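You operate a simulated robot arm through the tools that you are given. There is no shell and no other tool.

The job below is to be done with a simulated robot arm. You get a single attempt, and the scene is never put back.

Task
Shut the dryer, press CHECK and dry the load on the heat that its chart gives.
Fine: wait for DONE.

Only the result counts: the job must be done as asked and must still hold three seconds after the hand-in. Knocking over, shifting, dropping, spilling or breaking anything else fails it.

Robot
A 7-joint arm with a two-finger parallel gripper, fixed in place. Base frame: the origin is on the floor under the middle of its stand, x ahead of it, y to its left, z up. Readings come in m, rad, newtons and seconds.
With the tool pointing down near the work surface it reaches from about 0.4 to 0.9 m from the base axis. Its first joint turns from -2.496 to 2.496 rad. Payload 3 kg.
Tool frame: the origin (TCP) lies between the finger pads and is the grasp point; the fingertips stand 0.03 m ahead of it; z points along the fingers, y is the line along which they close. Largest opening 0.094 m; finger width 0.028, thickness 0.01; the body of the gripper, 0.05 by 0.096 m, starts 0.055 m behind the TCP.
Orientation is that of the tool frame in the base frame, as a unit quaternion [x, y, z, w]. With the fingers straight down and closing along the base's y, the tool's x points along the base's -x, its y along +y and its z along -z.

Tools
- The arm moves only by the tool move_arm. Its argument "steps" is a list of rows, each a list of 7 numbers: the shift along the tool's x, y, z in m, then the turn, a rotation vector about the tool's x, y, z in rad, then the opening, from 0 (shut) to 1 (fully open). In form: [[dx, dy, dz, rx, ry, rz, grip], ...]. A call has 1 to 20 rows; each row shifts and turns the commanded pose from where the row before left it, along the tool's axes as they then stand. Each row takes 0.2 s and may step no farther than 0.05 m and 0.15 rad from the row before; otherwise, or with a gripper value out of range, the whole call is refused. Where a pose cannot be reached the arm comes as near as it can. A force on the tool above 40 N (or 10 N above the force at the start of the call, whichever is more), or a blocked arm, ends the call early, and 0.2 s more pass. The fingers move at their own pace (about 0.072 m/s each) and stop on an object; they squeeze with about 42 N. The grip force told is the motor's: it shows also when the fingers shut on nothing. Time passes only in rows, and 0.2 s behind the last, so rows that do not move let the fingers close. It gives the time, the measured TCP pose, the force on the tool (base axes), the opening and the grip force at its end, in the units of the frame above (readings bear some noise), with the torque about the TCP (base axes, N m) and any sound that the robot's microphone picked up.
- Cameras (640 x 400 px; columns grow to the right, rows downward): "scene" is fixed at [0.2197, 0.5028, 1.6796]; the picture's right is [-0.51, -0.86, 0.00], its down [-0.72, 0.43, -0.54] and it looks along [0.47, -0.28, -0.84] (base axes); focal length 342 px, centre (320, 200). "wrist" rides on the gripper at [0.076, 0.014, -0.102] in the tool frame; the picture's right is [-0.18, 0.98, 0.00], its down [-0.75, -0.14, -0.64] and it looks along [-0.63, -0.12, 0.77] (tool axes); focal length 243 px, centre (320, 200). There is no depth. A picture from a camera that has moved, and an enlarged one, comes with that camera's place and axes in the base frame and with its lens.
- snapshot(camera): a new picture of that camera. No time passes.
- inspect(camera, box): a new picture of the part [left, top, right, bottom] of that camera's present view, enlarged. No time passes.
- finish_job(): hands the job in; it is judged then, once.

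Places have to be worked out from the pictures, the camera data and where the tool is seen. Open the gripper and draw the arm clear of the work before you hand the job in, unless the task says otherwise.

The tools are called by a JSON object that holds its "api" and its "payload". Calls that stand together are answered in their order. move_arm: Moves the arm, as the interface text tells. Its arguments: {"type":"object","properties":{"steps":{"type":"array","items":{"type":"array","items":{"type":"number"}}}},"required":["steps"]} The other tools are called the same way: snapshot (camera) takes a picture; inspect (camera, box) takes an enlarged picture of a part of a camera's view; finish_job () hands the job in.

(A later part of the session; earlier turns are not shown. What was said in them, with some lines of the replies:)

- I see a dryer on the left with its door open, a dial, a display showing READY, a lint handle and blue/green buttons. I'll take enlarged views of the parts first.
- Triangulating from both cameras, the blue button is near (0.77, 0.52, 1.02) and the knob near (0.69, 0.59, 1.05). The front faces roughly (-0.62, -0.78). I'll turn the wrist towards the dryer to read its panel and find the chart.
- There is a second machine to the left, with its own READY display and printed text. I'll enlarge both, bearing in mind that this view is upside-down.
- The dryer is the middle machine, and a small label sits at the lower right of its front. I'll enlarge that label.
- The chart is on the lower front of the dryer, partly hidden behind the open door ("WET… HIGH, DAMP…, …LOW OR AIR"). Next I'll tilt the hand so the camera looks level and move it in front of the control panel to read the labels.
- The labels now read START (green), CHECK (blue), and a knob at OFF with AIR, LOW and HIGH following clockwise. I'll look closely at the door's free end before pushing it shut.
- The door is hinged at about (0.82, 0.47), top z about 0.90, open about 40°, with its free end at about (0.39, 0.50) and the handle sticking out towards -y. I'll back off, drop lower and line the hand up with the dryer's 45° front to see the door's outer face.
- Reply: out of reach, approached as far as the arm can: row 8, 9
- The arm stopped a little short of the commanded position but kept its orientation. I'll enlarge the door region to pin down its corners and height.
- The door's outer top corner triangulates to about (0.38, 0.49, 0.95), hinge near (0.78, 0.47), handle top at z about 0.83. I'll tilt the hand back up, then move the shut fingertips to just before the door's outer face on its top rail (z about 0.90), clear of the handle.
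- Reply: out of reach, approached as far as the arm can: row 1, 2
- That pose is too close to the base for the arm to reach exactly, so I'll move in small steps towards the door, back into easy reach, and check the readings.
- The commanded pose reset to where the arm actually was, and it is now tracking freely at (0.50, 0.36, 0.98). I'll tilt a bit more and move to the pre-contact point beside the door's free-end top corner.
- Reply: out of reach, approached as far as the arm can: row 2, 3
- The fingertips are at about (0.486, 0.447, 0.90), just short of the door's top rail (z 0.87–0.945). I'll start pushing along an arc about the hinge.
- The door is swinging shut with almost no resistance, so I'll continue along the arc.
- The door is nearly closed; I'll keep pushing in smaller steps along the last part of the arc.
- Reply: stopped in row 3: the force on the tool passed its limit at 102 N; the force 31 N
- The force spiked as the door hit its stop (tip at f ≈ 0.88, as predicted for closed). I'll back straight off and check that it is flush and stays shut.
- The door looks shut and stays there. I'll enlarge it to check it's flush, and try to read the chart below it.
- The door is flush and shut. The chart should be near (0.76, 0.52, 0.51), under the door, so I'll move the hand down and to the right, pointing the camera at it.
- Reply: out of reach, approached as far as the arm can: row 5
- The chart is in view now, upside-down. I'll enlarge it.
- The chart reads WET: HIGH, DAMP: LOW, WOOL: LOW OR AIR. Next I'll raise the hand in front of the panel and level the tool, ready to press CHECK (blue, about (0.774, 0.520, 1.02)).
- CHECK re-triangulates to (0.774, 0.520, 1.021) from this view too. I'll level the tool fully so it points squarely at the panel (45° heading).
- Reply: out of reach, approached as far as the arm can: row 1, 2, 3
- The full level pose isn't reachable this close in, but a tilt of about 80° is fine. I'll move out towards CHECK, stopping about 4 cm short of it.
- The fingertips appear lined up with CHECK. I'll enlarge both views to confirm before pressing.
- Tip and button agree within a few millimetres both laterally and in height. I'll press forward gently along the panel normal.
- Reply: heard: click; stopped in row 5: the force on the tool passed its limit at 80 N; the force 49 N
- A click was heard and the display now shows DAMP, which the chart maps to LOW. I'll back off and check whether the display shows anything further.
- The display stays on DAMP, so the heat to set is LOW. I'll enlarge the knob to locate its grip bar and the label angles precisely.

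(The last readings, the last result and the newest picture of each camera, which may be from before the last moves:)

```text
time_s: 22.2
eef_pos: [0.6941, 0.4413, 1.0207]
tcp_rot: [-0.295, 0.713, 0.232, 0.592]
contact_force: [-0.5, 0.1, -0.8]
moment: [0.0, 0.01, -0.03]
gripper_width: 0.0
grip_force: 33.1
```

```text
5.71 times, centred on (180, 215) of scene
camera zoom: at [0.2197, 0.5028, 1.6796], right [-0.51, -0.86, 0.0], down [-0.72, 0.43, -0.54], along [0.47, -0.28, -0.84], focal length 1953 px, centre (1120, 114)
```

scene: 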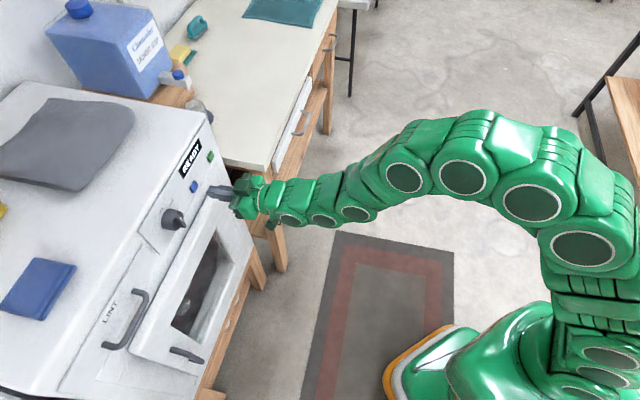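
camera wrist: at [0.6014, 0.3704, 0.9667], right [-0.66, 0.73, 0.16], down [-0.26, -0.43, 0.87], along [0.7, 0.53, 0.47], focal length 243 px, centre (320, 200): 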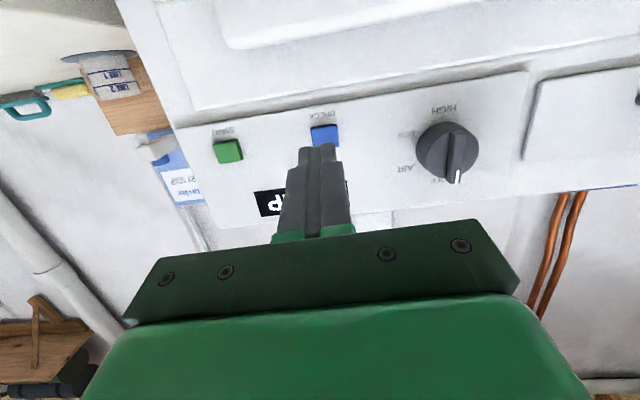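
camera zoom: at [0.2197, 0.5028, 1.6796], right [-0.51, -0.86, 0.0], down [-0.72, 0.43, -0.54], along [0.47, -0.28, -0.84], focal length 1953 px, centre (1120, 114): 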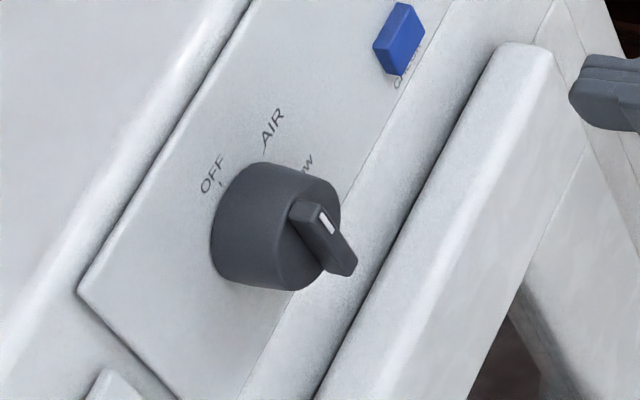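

The knob's ticks are 60° apart (OFF 0°, AIR 60°, LOW 120°, HIGH 180° clockwise). The grip bar's front face is centred near (0.674, 0.570, 1.046). I'll level the tool, half-open the gripper, and move to a pre-grasp about 5 cm in front of the bar.

{"api": "move_arm", "payload": {"steps": [[0, 0, 0, -0.0098, -0.094, 0.0086, 0.5], [0, 0, 0, -0.0098, -0.094, 0.0086, 0.5], [-0.0088, 0.0351, -0.0009, 0, 0, 0, 0.5], [-0.0088, 0.0351, -0.0009, 0, 0, 0, 0.5], [-0.0088, 0.0351, -0.0009, 0, 0, 0, 0.5], [0, 0, 0, 0, 0, 0, 0.5]]}}

{"api": "inspect", "payload": {"camera": "scene", "box": [140, 160, 260, 260]}}

{"api": "snapshot", "payload": {"camera": "wrist"}}

```text
time_s: 23.6
eef_pos: [0.6178, 0.5152, 1.0485]
tcp_rot: [-0.271, 0.655, 0.27, 0.651]
contact_force: [0.1, 0.5, 0.4]
moment: [0.0, 0.02, 0.0]
gripper_width: 0.0469
grip_force: 0.1
```

```text
4.00 times, centred on (200, 210) of scene
camera zoom: at [0.2197, 0.5028, 1.6796], right [-0.51, -0.86, 0.0], down [-0.72, 0.43, -0.54], along [0.47, -0.28, -0.84], focal length 1367 px, centre (800, 160)
```

zoom: 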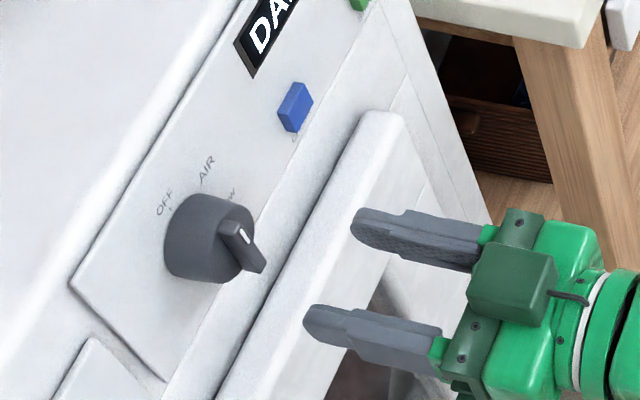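

```text
taken
camera wrist: at [0.5346, 0.4516, 0.9738], right [-0.69, 0.7, 0.18], down [-0.35, -0.55, 0.76], along [0.63, 0.46, 0.63], focal length 243 px, centre (320, 200)
```

wrist: 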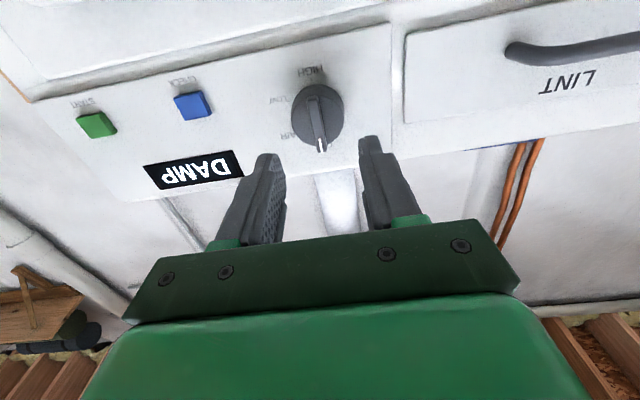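

The tool is now square to the panel. I'll check the bar's alignment with the tool axis; its predicted projection at the bar is pixel (320, 127).

{"api": "inspect", "payload": {"camera": "wrist", "box": [260, 60, 380, 160]}}

```text
4.00 times, centred on (320, 110) of wrist
camera zoom: at [0.5346, 0.4516, 0.9738], right [-0.69, 0.7, 0.18], down [-0.35, -0.55, 0.76], along [0.63, 0.46, 0.63], focal length 970 px, centre (320, 560)
```

zoom: 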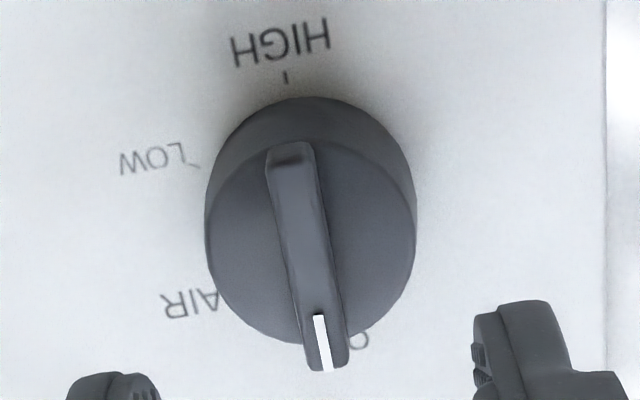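

The bar sits about 2 mm to the right of the tool axis. I'll correct that and advance so the fingertips straddle the bar, just short of the disc.

{"api": "move_arm", "payload": {"steps": [[0, -0.002, 0.019, 0, 0, 0, 0.5], [0, 0, 0.019, 0, 0, 0, 0.5], [0, 0, 0.0185, 0, 0, 0, 0.5], [0, 0, 0, 0, 0, 0, 0.5]]}}

{"api": "inspect", "payload": {"camera": "scene", "box": [140, 160, 260, 260]}}

{"api": "inspect", "payload": {"camera": "wrist", "box": [240, 60, 400, 180]}}

```text
time_s: 24.6
eef_pos: [0.6607, 0.5516, 1.05]
tcp_rot: [-0.271, 0.654, 0.27, 0.652]
contact_force: [-0.3, -0.6, 0.2]
moment: [0.01, -0.01, -0.01]
gripper_width: 0.0471
grip_force: 0.1
```

```text
4.00 times, centred on (200, 210) of scene
camera zoom: at [0.2197, 0.5028, 1.6796], right [-0.51, -0.86, 0.0], down [-0.72, 0.43, -0.54], along [0.47, -0.28, -0.84], focal length 1367 px, centre (800, 160)
```

zoom: 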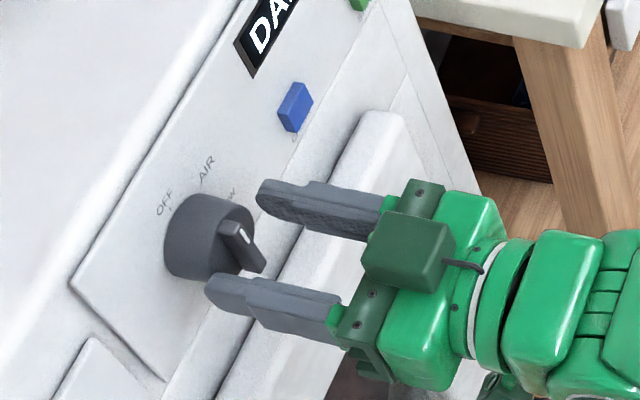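

```text
3.33 times, centred on (320, 120) of wrist
camera zoom: at [0.5775, 0.4888, 0.9743], right [-0.69, 0.69, 0.18], down [-0.35, -0.55, 0.76], along [0.63, 0.46, 0.63], focal length 809 px, centre (320, 467)
```

zoom: 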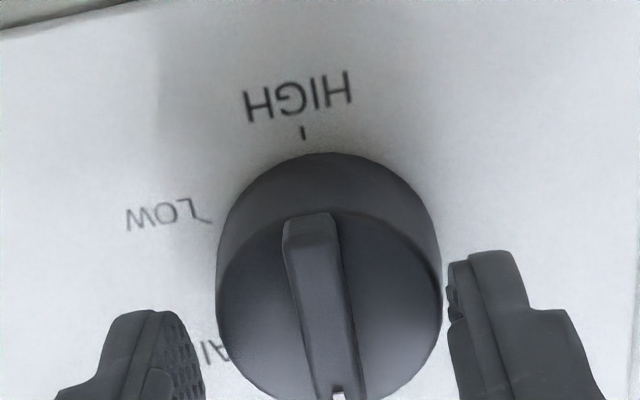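

The fingertips (f ≈ 0.887) straddle the bar with no contact force. I'll close the gripper on it.

{"api": "move_arm", "payload": {"steps": [[0, 0, 0, 0, 0, 0, 0.3], [0, 0, 0, 0, 0, 0, 0], [0, 0, 0, 0, 0, 0, 0], [0, 0, 0, 0, 0, 0, 0]]}}

{"api": "inspect", "payload": {"camera": "scene", "box": [140, 160, 260, 260]}}

{"api": "inspect", "payload": {"camera": "wrist", "box": [240, 60, 400, 180]}}

```text
time_s: 25.6
eef_pos: [0.6598, 0.553, 1.0484]
tcp_rot: [-0.273, 0.655, 0.27, 0.651]
contact_force: [-18.2, 15.3, 1.1]
moment: [0.19, -0.12, 0.49]
gripper_width: 0.0089
grip_force: 43.0
```

```text
4.00 times, centred on (200, 210) of scene
camera zoom: at [0.2197, 0.5028, 1.6796], right [-0.51, -0.86, 0.0], down [-0.72, 0.43, -0.54], along [0.47, -0.28, -0.84], focal length 1367 px, centre (800, 160)
```

zoom: 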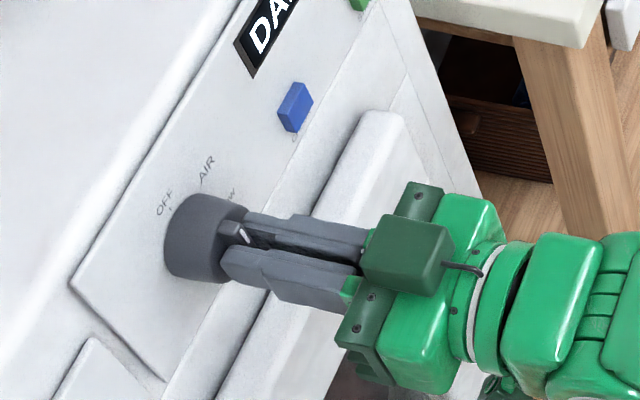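

```text
3.33 times, centred on (320, 120) of wrist
camera zoom: at [0.5763, 0.4897, 0.974], right [-0.7, 0.69, 0.18], down [-0.35, -0.55, 0.76], along [0.63, 0.46, 0.63], focal length 809 px, centre (320, 467)
```

zoom: 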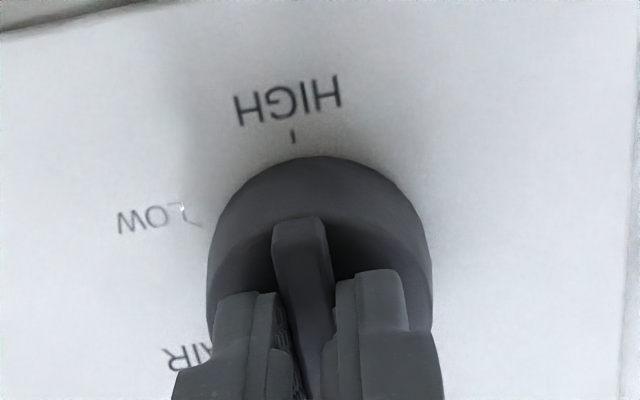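

The bar is gripped (8.9 mm wide), with a side load of about 24 N showing I'm a couple of millimetres too far right. I'll shift left 3 mm and start turning clockwise, checking the force as I go.

{"api": "move_arm", "payload": {"steps": [[0, 0.003, 0, 0, 0, 0, 0], [0, 0, 0, 0, 0, 0.1, 0], [0, 0, 0, 0, 0, 0.1, 0], [0, 0, 0, 0, 0, 0.1, 0]]}}

{"api": "inspect", "payload": {"camera": "scene", "box": [140, 160, 260, 260]}}

```text
time_s: 26.6
eef_pos: [0.661, 0.5527, 1.0498]
tcp_rot: [-0.168, 0.689, 0.365, 0.604]
contact_force: [-2.5, 0.5, 7.3]
moment: [0.45, -0.44, -0.04]
gripper_width: 0.009
grip_force: 42.7
```

```text
4.00 times, centred on (200, 210) of scene
camera zoom: at [0.2197, 0.5028, 1.6796], right [-0.51, -0.86, 0.0], down [-0.72, 0.43, -0.54], along [0.47, -0.28, -0.84], focal length 1367 px, centre (800, 160)
```

zoom: 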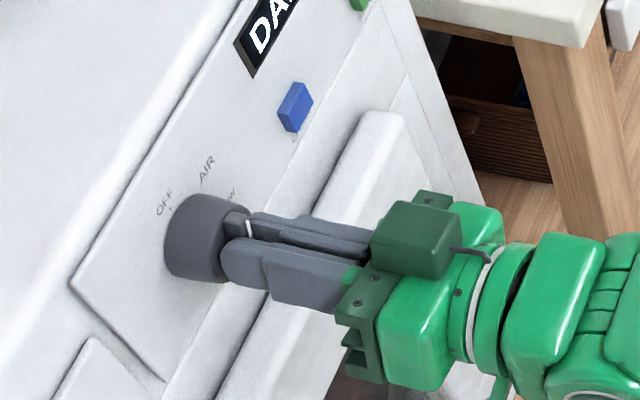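

The knob turns with the gripper and the loads are low. I'll continue turning clockwise.

{"api": "move_arm", "payload": {"steps": [[0, 0, 0, 0, 0, 0.12, 0], [0, 0, 0, 0, 0, 0.12, 0], [0, 0, 0, 0, 0, 0.12, 0], [0, 0, 0, 0, 0, 0.12, 0], [0, 0, 0, 0, 0, 0.12, 0], [0, 0, 0, 0, 0, 0.12, 0]]}}

{"api": "inspect", "payload": {"camera": "scene", "box": [140, 160, 260, 260]}}

{"api": "snapshot", "payload": {"camera": "scene"}}

```text
time_s: 28.0
eef_pos: [0.6589, 0.553, 1.0478]
tcp_rot: [0.084, 0.704, 0.554, 0.437]
contact_force: [24.6, -2.9, 14.0]
moment: [0.6, -0.55, -0.96]
gripper_width: 0.0087
grip_force: 42.7
```

```text
4.00 times, centred on (200, 210) of scene
camera zoom: at [0.2197, 0.5028, 1.6796], right [-0.51, -0.86, 0.0], down [-0.72, 0.43, -0.54], along [0.47, -0.28, -0.84], focal length 1367 px, centre (800, 160)
```

zoom: 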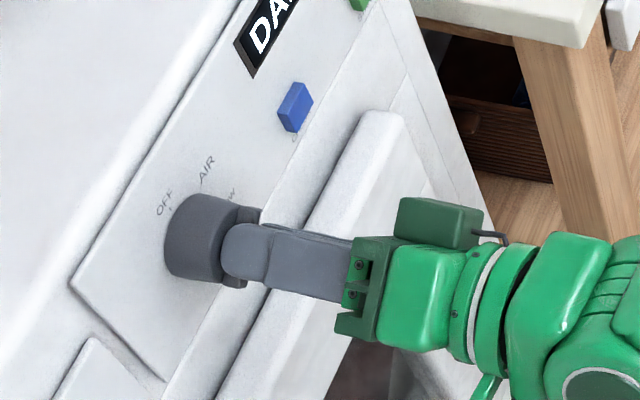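

```text
taken
```

scene: 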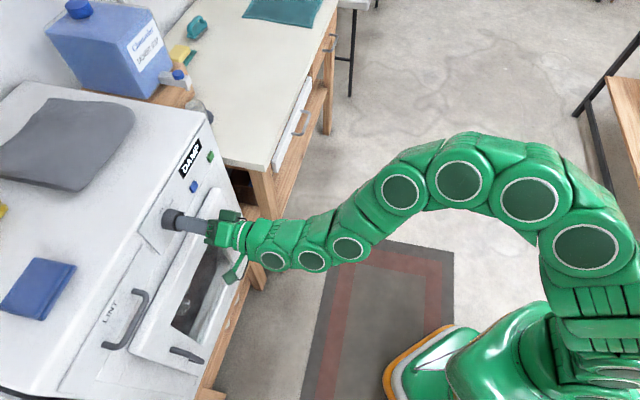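

The knob has turned about 60°, so it's at AIR. A sliding load has built up along the tool's -x (about 24 N), so I'll shift a little that way to ease it and keep turning.

{"api": "move_arm", "payload": {"steps": [[-0.002, 0, 0, 0, 0, 0, 0], [0, 0, 0, 0, 0, 0.1, 0], [0, 0, 0, 0, 0, 0.1, 0], [0, 0, 0, 0, 0, 0.1, 0]]}}

```text
time_s: 29.0
eef_pos: [0.6597, 0.5532, 1.0485]
tcp_rot: [0.187, 0.684, 0.613, 0.347]
contact_force: [11.0, 3.4, 7.4]
moment: [0.03, -0.01, 0.97]
gripper_width: 0.0092
grip_force: 43.0
```

Loads are down and the knob is at about 76°. I'll turn further.

{"api": "move_arm", "payload": {"steps": [[0, 0, 0, 0, 0, 0.12, 0], [0, 0, 0, 0, 0, 0.12, 0], [0, 0, 0, 0, 0, 0.12, 0], [0, 0, 0, 0, 0, 0.12, 0]]}}

{"api": "inspect", "payload": {"camera": "scene", "box": [140, 160, 260, 260]}}

{"api": "snapshot", "payload": {"camera": "wrist"}}

```text
time_s: 30.0
eef_pos: [0.6593, 0.5537, 1.0483]
tcp_rot: [0.345, 0.62, 0.678, 0.192]
contact_force: [0.7, 14.6, -10.7]
moment: [0.06, -0.03, 1.15]
gripper_width: 0.0089
grip_force: 43.0
```

```text
4.00 times, centred on (200, 210) of scene
camera zoom: at [0.2197, 0.5028, 1.6796], right [-0.51, -0.86, 0.0], down [-0.72, 0.43, -0.54], along [0.47, -0.28, -0.84], focal length 1367 px, centre (800, 160)
```

zoom: 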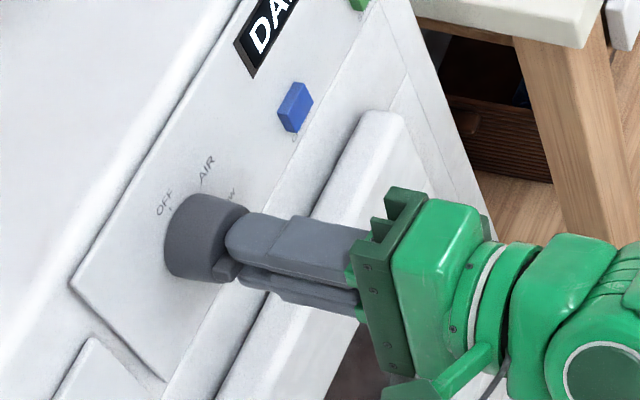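

```text
taken
camera wrist: at [0.5358, 0.5298, 1.0816], right [0.29, -0.28, 0.91], down [0.04, -0.95, -0.31], along [0.96, 0.13, -0.27], focal length 243 px, centre (320, 200)
```

wrist: 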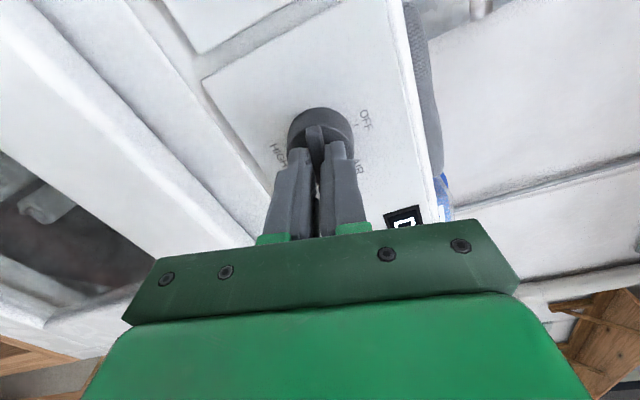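

The knob is at about 103°, with 17° to go to LOW. I'll finish the turn.

{"api": "move_arm", "payload": {"steps": [[0, 0, 0, 0, 0, 0.1, 0], [0, 0, 0, 0, 0, 0.1, 0], [0, 0, 0, 0, 0, 0.095, 0], [0, 0, 0, 0, 0, 0, 0]]}}

{"api": "inspect", "payload": {"camera": "wrist", "box": [240, 80, 400, 200]}}

{"api": "inspect", "payload": {"camera": "scene", "box": [140, 160, 260, 260]}}

```text
time_s: 31.0
eef_pos: [0.6574, 0.5535, 1.0491]
tcp_rot: [0.431, 0.563, 0.699, 0.089]
contact_force: [-19.8, 0.7, -13.1]
moment: [-0.29, 0.31, -0.08]
gripper_width: 0.009
grip_force: 42.4
```

```text
3.33 times, centred on (320, 140) of wrist
camera zoom: at [0.5445, 0.5214, 1.1007], right [0.47, -0.46, 0.76], down [-0.04, -0.87, -0.5], along [0.88, 0.2, -0.42], focal length 809 px, centre (320, 400)
```

zoom: 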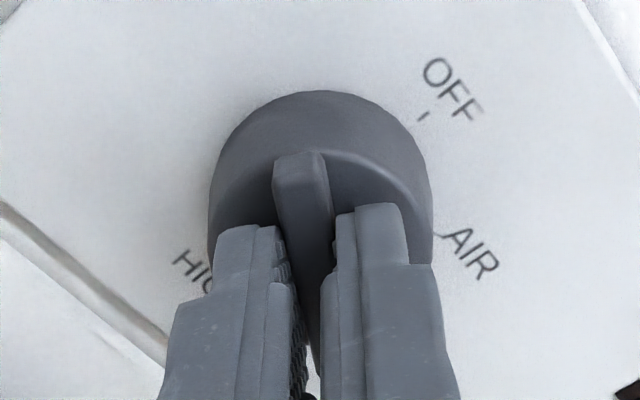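

```text
4.00 times, centred on (200, 210) of scene
camera zoom: at [0.2197, 0.5028, 1.6796], right [-0.51, -0.86, 0.0], down [-0.72, 0.43, -0.54], along [0.47, -0.28, -0.84], focal length 1367 px, centre (800, 160)
```

zoom: 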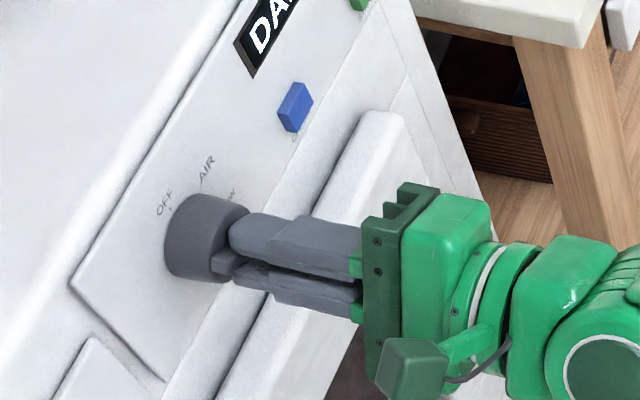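

The tool is turned 120.2°, so the knob should be on LOW. I'll ease the small side load, open the gripper and back straight off.

{"api": "move_arm", "payload": {"steps": [[0, -0.0012, 0, 0, 0, 0, 0], [0, 0, 0, 0, 0, 0, 0.25], [0, 0, 0, 0, 0, 0, 0.4], [0, 0, 0, 0, 0, 0, 0.4], [0, 0, -0.02, 0, 0, 0, 0.4], [0, 0, -0.04, 0, 0, 0, 0.4], [0, 0, -0.04, 0, 0, 0, 0.4], [0, 0, 0, 0, 0, 0, 0.4]]}}

{"api": "inspect", "payload": {"camera": "scene", "box": [140, 130, 260, 260]}}

{"api": "snapshot", "payload": {"camera": "wrist"}}

```text
time_s: 32.8
eef_pos: [0.5887, 0.4797, 1.0498]
tcp_rot: [0.431, 0.562, 0.7, 0.091]
contact_force: [0.3, 1.3, 0.8]
moment: [-0.03, 0.03, 0.0]
gripper_width: 0.0376
grip_force: 0.1
```

```text
3.08 times, centred on (200, 195) of scene
camera zoom: at [0.2197, 0.5028, 1.6796], right [-0.51, -0.86, 0.0], down [-0.72, 0.43, -0.54], along [0.47, -0.28, -0.84], focal length 1052 px, centre (689, 215)
```

zoom: 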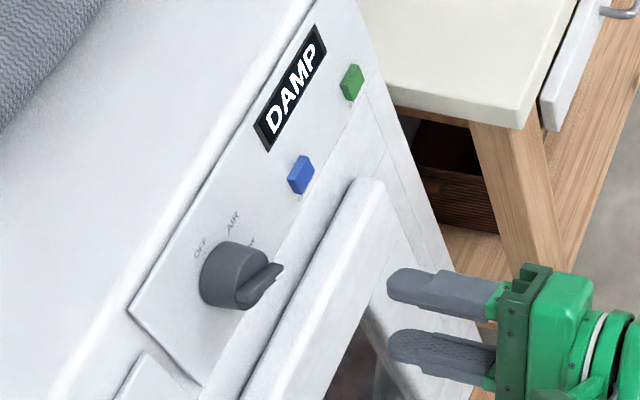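

```text
taken
camera wrist: at [0.4741, 0.4507, 1.1011], right [0.46, -0.46, 0.76], down [-0.04, -0.87, -0.5], along [0.88, 0.2, -0.42], focal length 243 px, centre (320, 200)
```

wrist: 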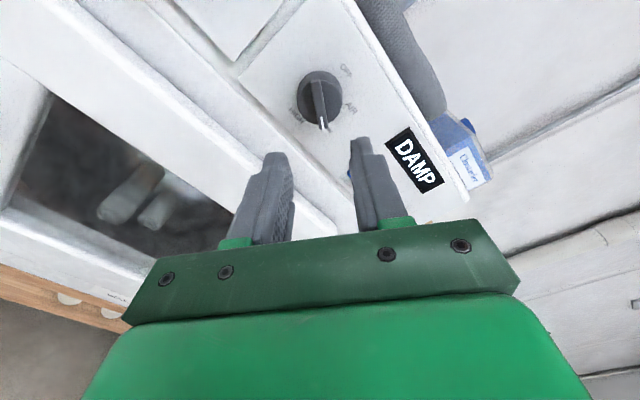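

The knob has turned; I'll enlarge it to confirm the pointer is on LOW.

{"api": "inspect", "payload": {"camera": "wrist", "box": [260, 40, 380, 150]}}

{"api": "inspect", "payload": {"camera": "scene", "box": [150, 185, 220, 245]}}

```text
3.64 times, centred on (320, 95) of wrist
camera zoom: at [0.4741, 0.4507, 1.1011], right [0.46, -0.46, 0.76], down [-0.04, -0.87, -0.5], along [0.88, 0.2, -0.42], focal length 882 px, centre (320, 582)
```

zoom: 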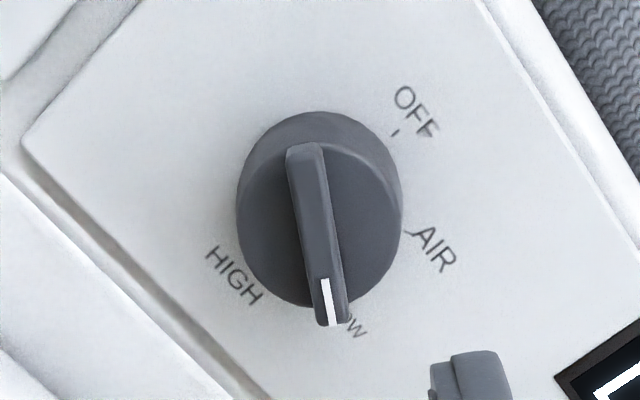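

```text
6.67 times, centred on (185, 215) of scene
camera zoom: at [0.2197, 0.5028, 1.6796], right [-0.51, -0.86, 0.0], down [-0.72, 0.43, -0.54], along [0.47, -0.28, -0.84], focal length 2278 px, centre (1220, 100)
```

zoom: 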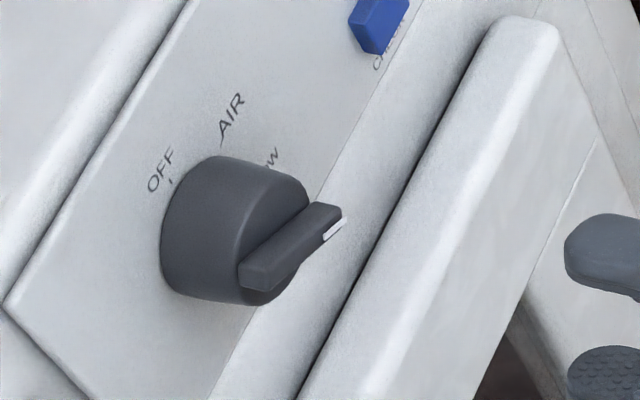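

The pointer covers the LOW tick, with AIR and OFF 60° and 120° away. I'll close the fingers and move in front of START (green, about (0.844, 0.453, 1.019)), stopping a few centimetres short.

{"api": "move_arm", "payload": {"steps": [[-0.0376, 0.0147, 0.0189, 0, 0, 0, 0], [-0.0376, 0.0147, 0.0189, 0, 0, 0, 0], [-0.0376, 0.0147, 0.0189, 0, 0, 0, 0], [-0.0376, 0.0147, 0.0189, 0, 0, 0, 0], [-0.0376, 0.0147, 0.0189, 0, 0, 0, 0], [0, 0, 0, 0, 0, 0, 0]]}}

{"api": "inspect", "payload": {"camera": "scene", "box": [140, 120, 280, 240]}}

{"api": "snapshot", "payload": {"camera": "wrist"}}

```text
time_s: 34.2
eef_pos: [0.7978, 0.409, 1.0165]
tcp_rot: [0.432, 0.562, 0.699, 0.091]
contact_force: [-0.5, 0.7, 0.2]
moment: [0.0, 0.01, -0.03]
gripper_width: 0.0
grip_force: 32.9
```

```text
3.33 times, centred on (210, 180) of scene
camera zoom: at [0.2197, 0.5028, 1.6796], right [-0.51, -0.86, 0.0], down [-0.72, 0.43, -0.54], along [0.47, -0.28, -0.84], focal length 1139 px, centre (687, 267)
```

zoom: 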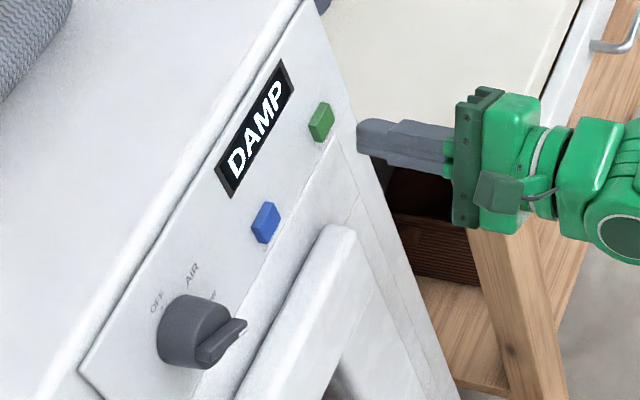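

```text
taken
camera wrist: at [0.6839, 0.3767, 1.069], right [0.46, -0.46, 0.76], down [-0.04, -0.87, -0.5], along [0.88, 0.2, -0.42], focal length 243 px, centre (320, 200)
```

wrist: 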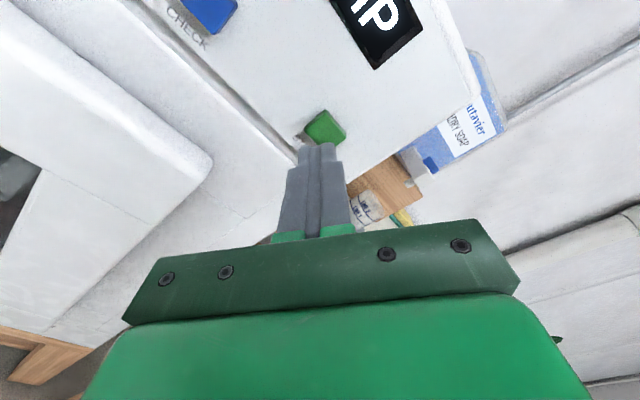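

I'll check the alignment with START more closely before pressing.

{"api": "inspect", "payload": {"camera": "wrist", "box": [270, 90, 380, 180]}}

{"api": "inspect", "payload": {"camera": "scene", "box": [190, 130, 260, 190]}}

```text
4.44 times, centred on (325, 135) of wrist
camera zoom: at [0.6839, 0.3767, 1.069], right [0.46, -0.46, 0.76], down [-0.04, -0.87, -0.5], along [0.88, 0.2, -0.42], focal length 1078 px, centre (298, 489)
```

zoom: 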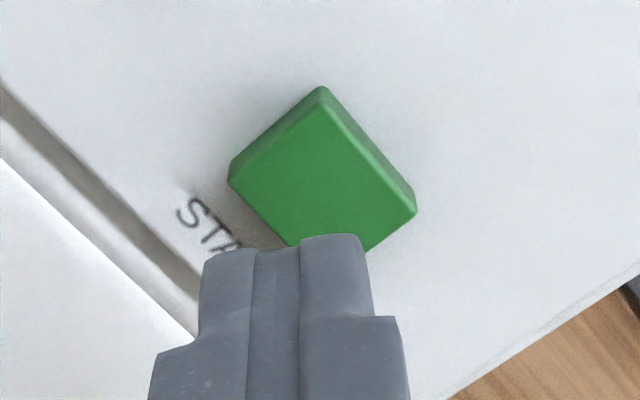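

```text
6.67 times, centred on (225, 160) of scene
camera zoom: at [0.2197, 0.5028, 1.6796], right [-0.51, -0.86, 0.0], down [-0.72, 0.43, -0.54], along [0.47, -0.28, -0.84], focal length 2278 px, centre (953, 467)
```

zoom: 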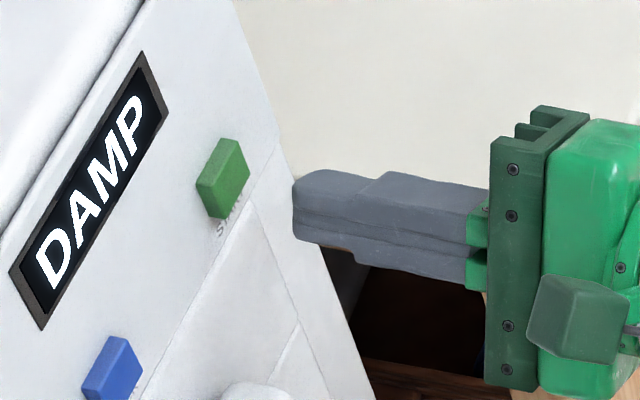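

The button centre is about 6 mm higher and 2–3 mm left of the tool axis. I'll correct for that and press START.

{"api": "move_arm", "payload": {"steps": [[0.0042, 0.0033, 0.008, 0, 0, 0, 0], [0, 0, 0.01, 0, 0, 0, 0], [0, 0, 0.005, 0, 0, 0, 0], [0, 0, 0.005, 0, 0, 0, 0], [0, 0, 0.005, 0, 0, 0, 0]]}}

{"api": "inspect", "payload": {"camera": "scene", "box": [140, 120, 280, 240]}}

```text
time_s: 35.4
eef_pos: [0.8192, 0.4319, 1.0207]
tcp_rot: [0.432, 0.563, 0.699, 0.091]
contact_force: [-16.5, -13.8, -1.4]
moment: [-0.12, -0.02, -0.01]
gripper_width: 0.0002
grip_force: 33.2
heard: click
```

```text
3.33 times, centred on (210, 180) of scene
camera zoom: at [0.2197, 0.5028, 1.6796], right [-0.51, -0.86, 0.0], down [-0.72, 0.43, -0.54], along [0.47, -0.28, -0.84], focal length 1139 px, centre (687, 267)
```

zoom: 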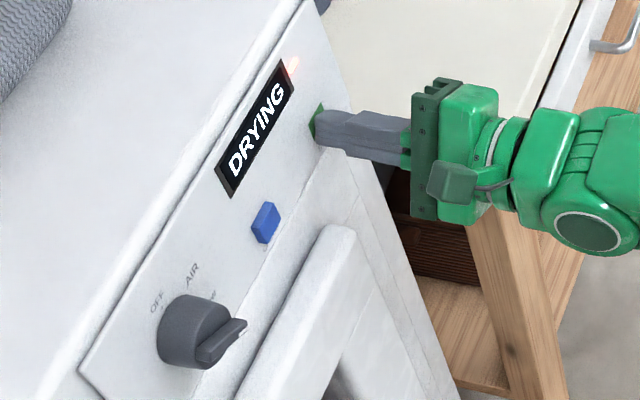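

A click was heard, the display shows DRYING and a lamp is lit. I'll release the button, back off clear of the dryer and start waiting.

{"api": "move_arm", "payload": {"steps": [[0, 0, -0.02, 0, 0, 0, 0], [0, 0, -0.04, 0, 0, 0, 0], [0, 0, -0.045, 0, 0, 0, 0], [0, 0, -0.045, 0, 0, 0, 0.5], [0, 0, 0, 0, 0, 0, 1], [0, 0, 0, 0, 0, 0, 1], [0, 0, 0, 0, 0, 0, 1], [0, 0, 0, 0, 0, 0, 1], [0, 0, 0, 0, 0, 0, 1], [0, 0, 0, 0, 0, 0, 1]]}}

{"api": "snapshot", "payload": {"camera": "scene"}}

{"api": "inspect", "payload": {"camera": "scene", "box": [140, 120, 280, 240]}}

```text
time_s: 37.6
eef_pos: [0.7099, 0.3293, 1.023]
tcp_rot: [0.432, 0.563, 0.699, 0.091]
contact_force: [0.2, -0.2, -0.6]
moment: [0.03, -0.02, 0.03]
gripper_width: 0.0941
grip_force: 0.1
```

```text
taken
```

scene: 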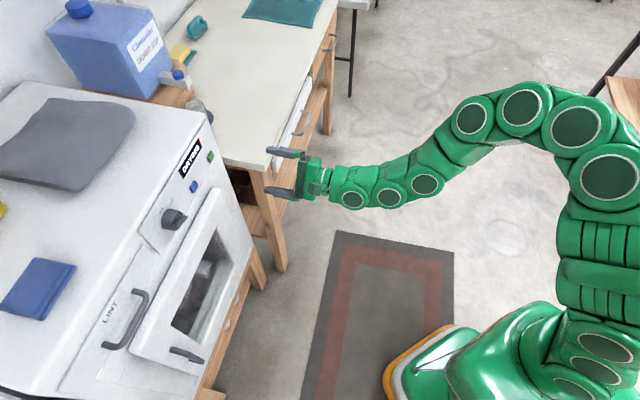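

```text
3.33 times, centred on (210, 180) of scene
camera zoom: at [0.2197, 0.5028, 1.6796], right [-0.51, -0.86, 0.0], down [-0.72, 0.43, -0.54], along [0.47, -0.28, -0.84], focal length 1139 px, centre (687, 267)
```

zoom: 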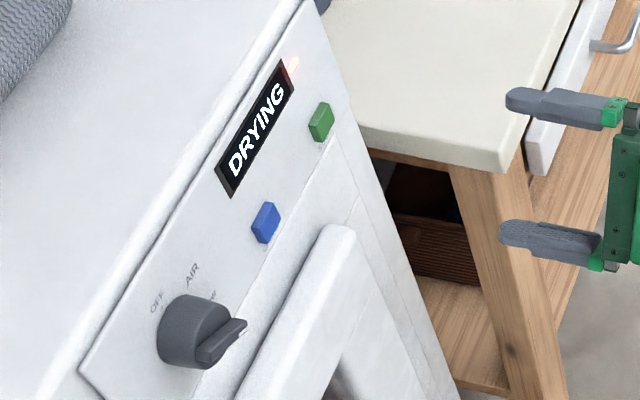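

The dryer is running, with the door shut and the knob on LOW. The gripper is open and clear, so I'll wait with motionless rows.

{"api": "move_arm", "payload": {"steps": [[0, 0, 0, 0, 0, 0, 1], [0, 0, 0, 0, 0, 0, 1], [0, 0, 0, 0, 0, 0, 1], [0, 0, 0, 0, 0, 0, 1], [0, 0, 0, 0, 0, 0, 1], [0, 0, 0, 0, 0, 0, 1], [0, 0, 0, 0, 0, 0, 1], [0, 0, 0, 0, 0, 0, 1], [0, 0, 0, 0, 0, 0, 1], [0, 0, 0, 0, 0, 0, 1], [0, 0, 0, 0, 0, 0, 1], [0, 0, 0, 0, 0, 0, 1], [0, 0, 0, 0, 0, 0, 1], [0, 0, 0, 0, 0, 0, 1], [0, 0, 0, 0, 0, 0, 1], [0, 0, 0, 0, 0, 0, 1], [0, 0, 0, 0, 0, 0, 1], [0, 0, 0, 0, 0, 0, 1], [0, 0, 0, 0, 0, 0, 1], [0, 0, 0, 0, 0, 0, 1]]}}

{"api": "inspect", "payload": {"camera": "scene", "box": [140, 120, 280, 240]}}

```text
time_s: 41.8
eef_pos: [0.7106, 0.3293, 1.0232]
tcp_rot: [0.432, 0.563, 0.699, 0.09]
contact_force: [-0.1, -0.4, 0.5]
moment: [-0.03, 0.01, 0.03]
gripper_width: 0.0941
grip_force: 0.0
```

```text
3.33 times, centred on (210, 180) of scene
camera zoom: at [0.2197, 0.5028, 1.6796], right [-0.51, -0.86, 0.0], down [-0.72, 0.43, -0.54], along [0.47, -0.28, -0.84], focal length 1139 px, centre (687, 267)
```

zoom: 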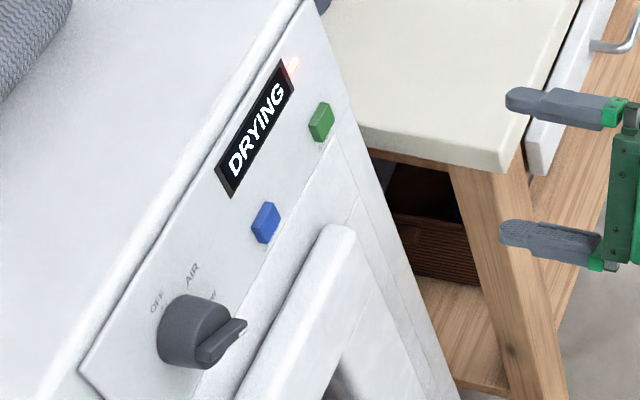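

The display still shows DRYING, so I'll keep waiting.

{"api": "move_arm", "payload": {"steps": [[0, 0, 0, 0, 0, 0, 1], [0, 0, 0, 0, 0, 0, 1], [0, 0, 0, 0, 0, 0, 1], [0, 0, 0, 0, 0, 0, 1], [0, 0, 0, 0, 0, 0, 1], [0, 0, 0, 0, 0, 0, 1], [0, 0, 0, 0, 0, 0, 1], [0, 0, 0, 0, 0, 0, 1], [0, 0, 0, 0, 0, 0, 1], [0, 0, 0, 0, 0, 0, 1], [0, 0, 0, 0, 0, 0, 1], [0, 0, 0, 0, 0, 0, 1], [0, 0, 0, 0, 0, 0, 1], [0, 0, 0, 0, 0, 0, 1], [0, 0, 0, 0, 0, 0, 1], [0, 0, 0, 0, 0, 0, 1], [0, 0, 0, 0, 0, 0, 1], [0, 0, 0, 0, 0, 0, 1], [0, 0, 0, 0, 0, 0, 1], [0, 0, 0, 0, 0, 0, 1]]}}

{"api": "inspect", "payload": {"camera": "scene", "box": [140, 120, 280, 240]}}

```text
time_s: 46.0
eef_pos: [0.7123, 0.3283, 1.0234]
tcp_rot: [0.431, 0.562, 0.7, 0.091]
contact_force: [0.0, 0.5, 0.3]
moment: [0.0, 0.0, 0.01]
gripper_width: 0.0937
grip_force: 0.0
```

```text
3.33 times, centred on (210, 180) of scene
camera zoom: at [0.2197, 0.5028, 1.6796], right [-0.51, -0.86, 0.0], down [-0.72, 0.43, -0.54], along [0.47, -0.28, -0.84], focal length 1139 px, centre (687, 267)
```

zoom: 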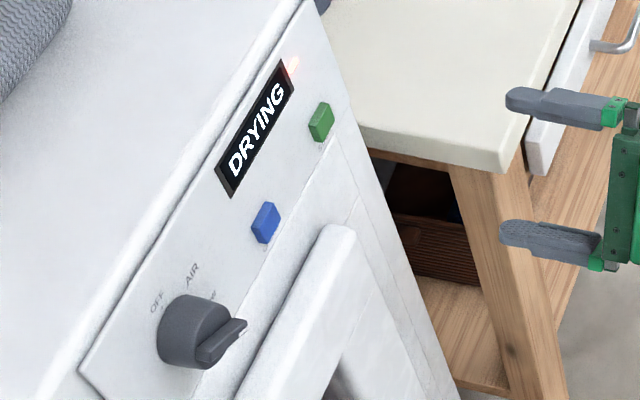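

It's still DRYING after about 11 s, so I'll wait on.

{"api": "move_arm", "payload": {"steps": [[0, 0, 0, 0, 0, 0, 1], [0, 0, 0, 0, 0, 0, 1], [0, 0, 0, 0, 0, 0, 1], [0, 0, 0, 0, 0, 0, 1], [0, 0, 0, 0, 0, 0, 1], [0, 0, 0, 0, 0, 0, 1], [0, 0, 0, 0, 0, 0, 1], [0, 0, 0, 0, 0, 0, 1], [0, 0, 0, 0, 0, 0, 1], [0, 0, 0, 0, 0, 0, 1], [0, 0, 0, 0, 0, 0, 1], [0, 0, 0, 0, 0, 0, 1], [0, 0, 0, 0, 0, 0, 1], [0, 0, 0, 0, 0, 0, 1], [0, 0, 0, 0, 0, 0, 1], [0, 0, 0, 0, 0, 0, 1], [0, 0, 0, 0, 0, 0, 1], [0, 0, 0, 0, 0, 0, 1], [0, 0, 0, 0, 0, 0, 1], [0, 0, 0, 0, 0, 0, 1]]}}

{"api": "inspect", "payload": {"camera": "scene", "box": [140, 120, 280, 240]}}

```text
time_s: 50.2
eef_pos: [0.7109, 0.3284, 1.0234]
tcp_rot: [0.431, 0.563, 0.699, 0.091]
contact_force: [-0.8, 0.3, -0.8]
moment: [-0.03, -0.03, -0.01]
gripper_width: 0.094
grip_force: 0.0
```

```text
3.33 times, centred on (210, 180) of scene
camera zoom: at [0.2197, 0.5028, 1.6796], right [-0.51, -0.86, 0.0], down [-0.72, 0.43, -0.54], along [0.47, -0.28, -0.84], focal length 1139 px, centre (687, 267)
```

zoom: 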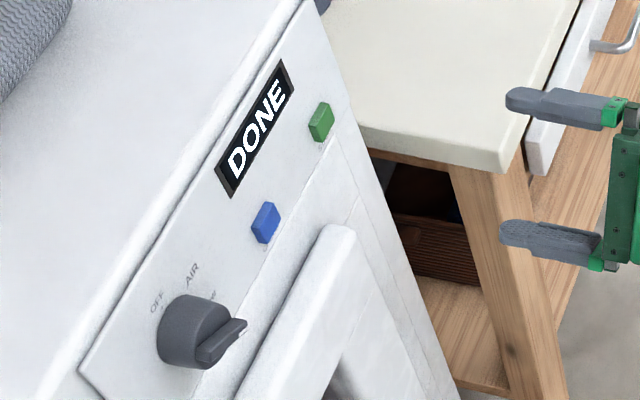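

The display shows DONE. I'll draw the arm back a little further and take a final look at the whole scene.

{"api": "move_arm", "payload": {"steps": [[0, 0, -0.04, 0, 0, 0, 1], [0, 0, -0.04, 0, 0, 0, 1], [0, 0, 0, 0, 0, 0, 1]]}}

{"api": "snapshot", "payload": {"camera": "scene"}}

{"api": "inspect", "payload": {"camera": "scene", "box": [80, 120, 280, 390]}}

```text
time_s: 51.0
eef_pos: [0.6552, 0.2706, 1.0224]
tcp_rot: [0.432, 0.562, 0.7, 0.091]
contact_force: [0.2, -0.5, 0.6]
moment: [0.0, 0.02, 0.01]
gripper_width: 0.0936
grip_force: 0.1
```

```text
taken
```

scene: 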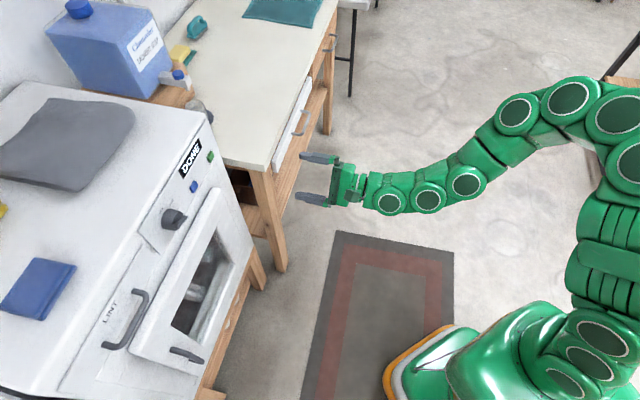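

```text
1.48 times, centred on (180, 255) of scene
camera zoom: at [0.2197, 0.5028, 1.6796], right [-0.51, -0.86, 0.0], down [-0.72, 0.43, -0.54], along [0.47, -0.28, -0.84], focal length 506 px, centre (527, 118)
```

zoom: 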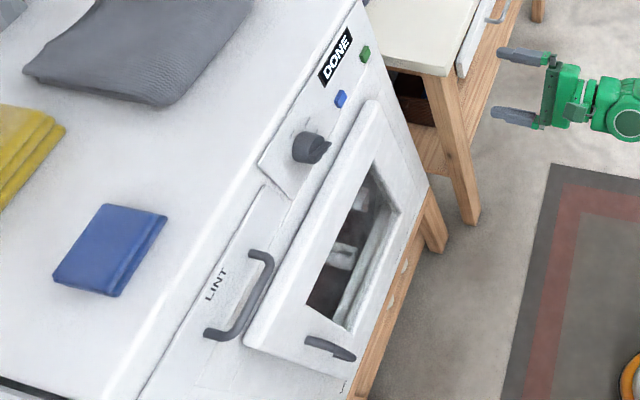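

The dryer is shut and reads DONE with the knob on LOW. Nothing else has moved, and the arm is clear with the gripper open, so I'm handing the job in.

{"api": "finish_job", "payload": {}}

```text
The job is handed in.
```

The load has been dried on LOW. I shut the dryer and pressed CHECK, which showed DAMP; the dryer's chart gives LOW for damp loads.

I turned the knob from OFF to LOW, pressed START, and waited about 15 seconds until the display changed from DRYING to DONE. In the last picture the door was shut, nothing else looked moved, and the arm was clear with the gripper open. I then handed the job in. No verdict came back, only that it was received.
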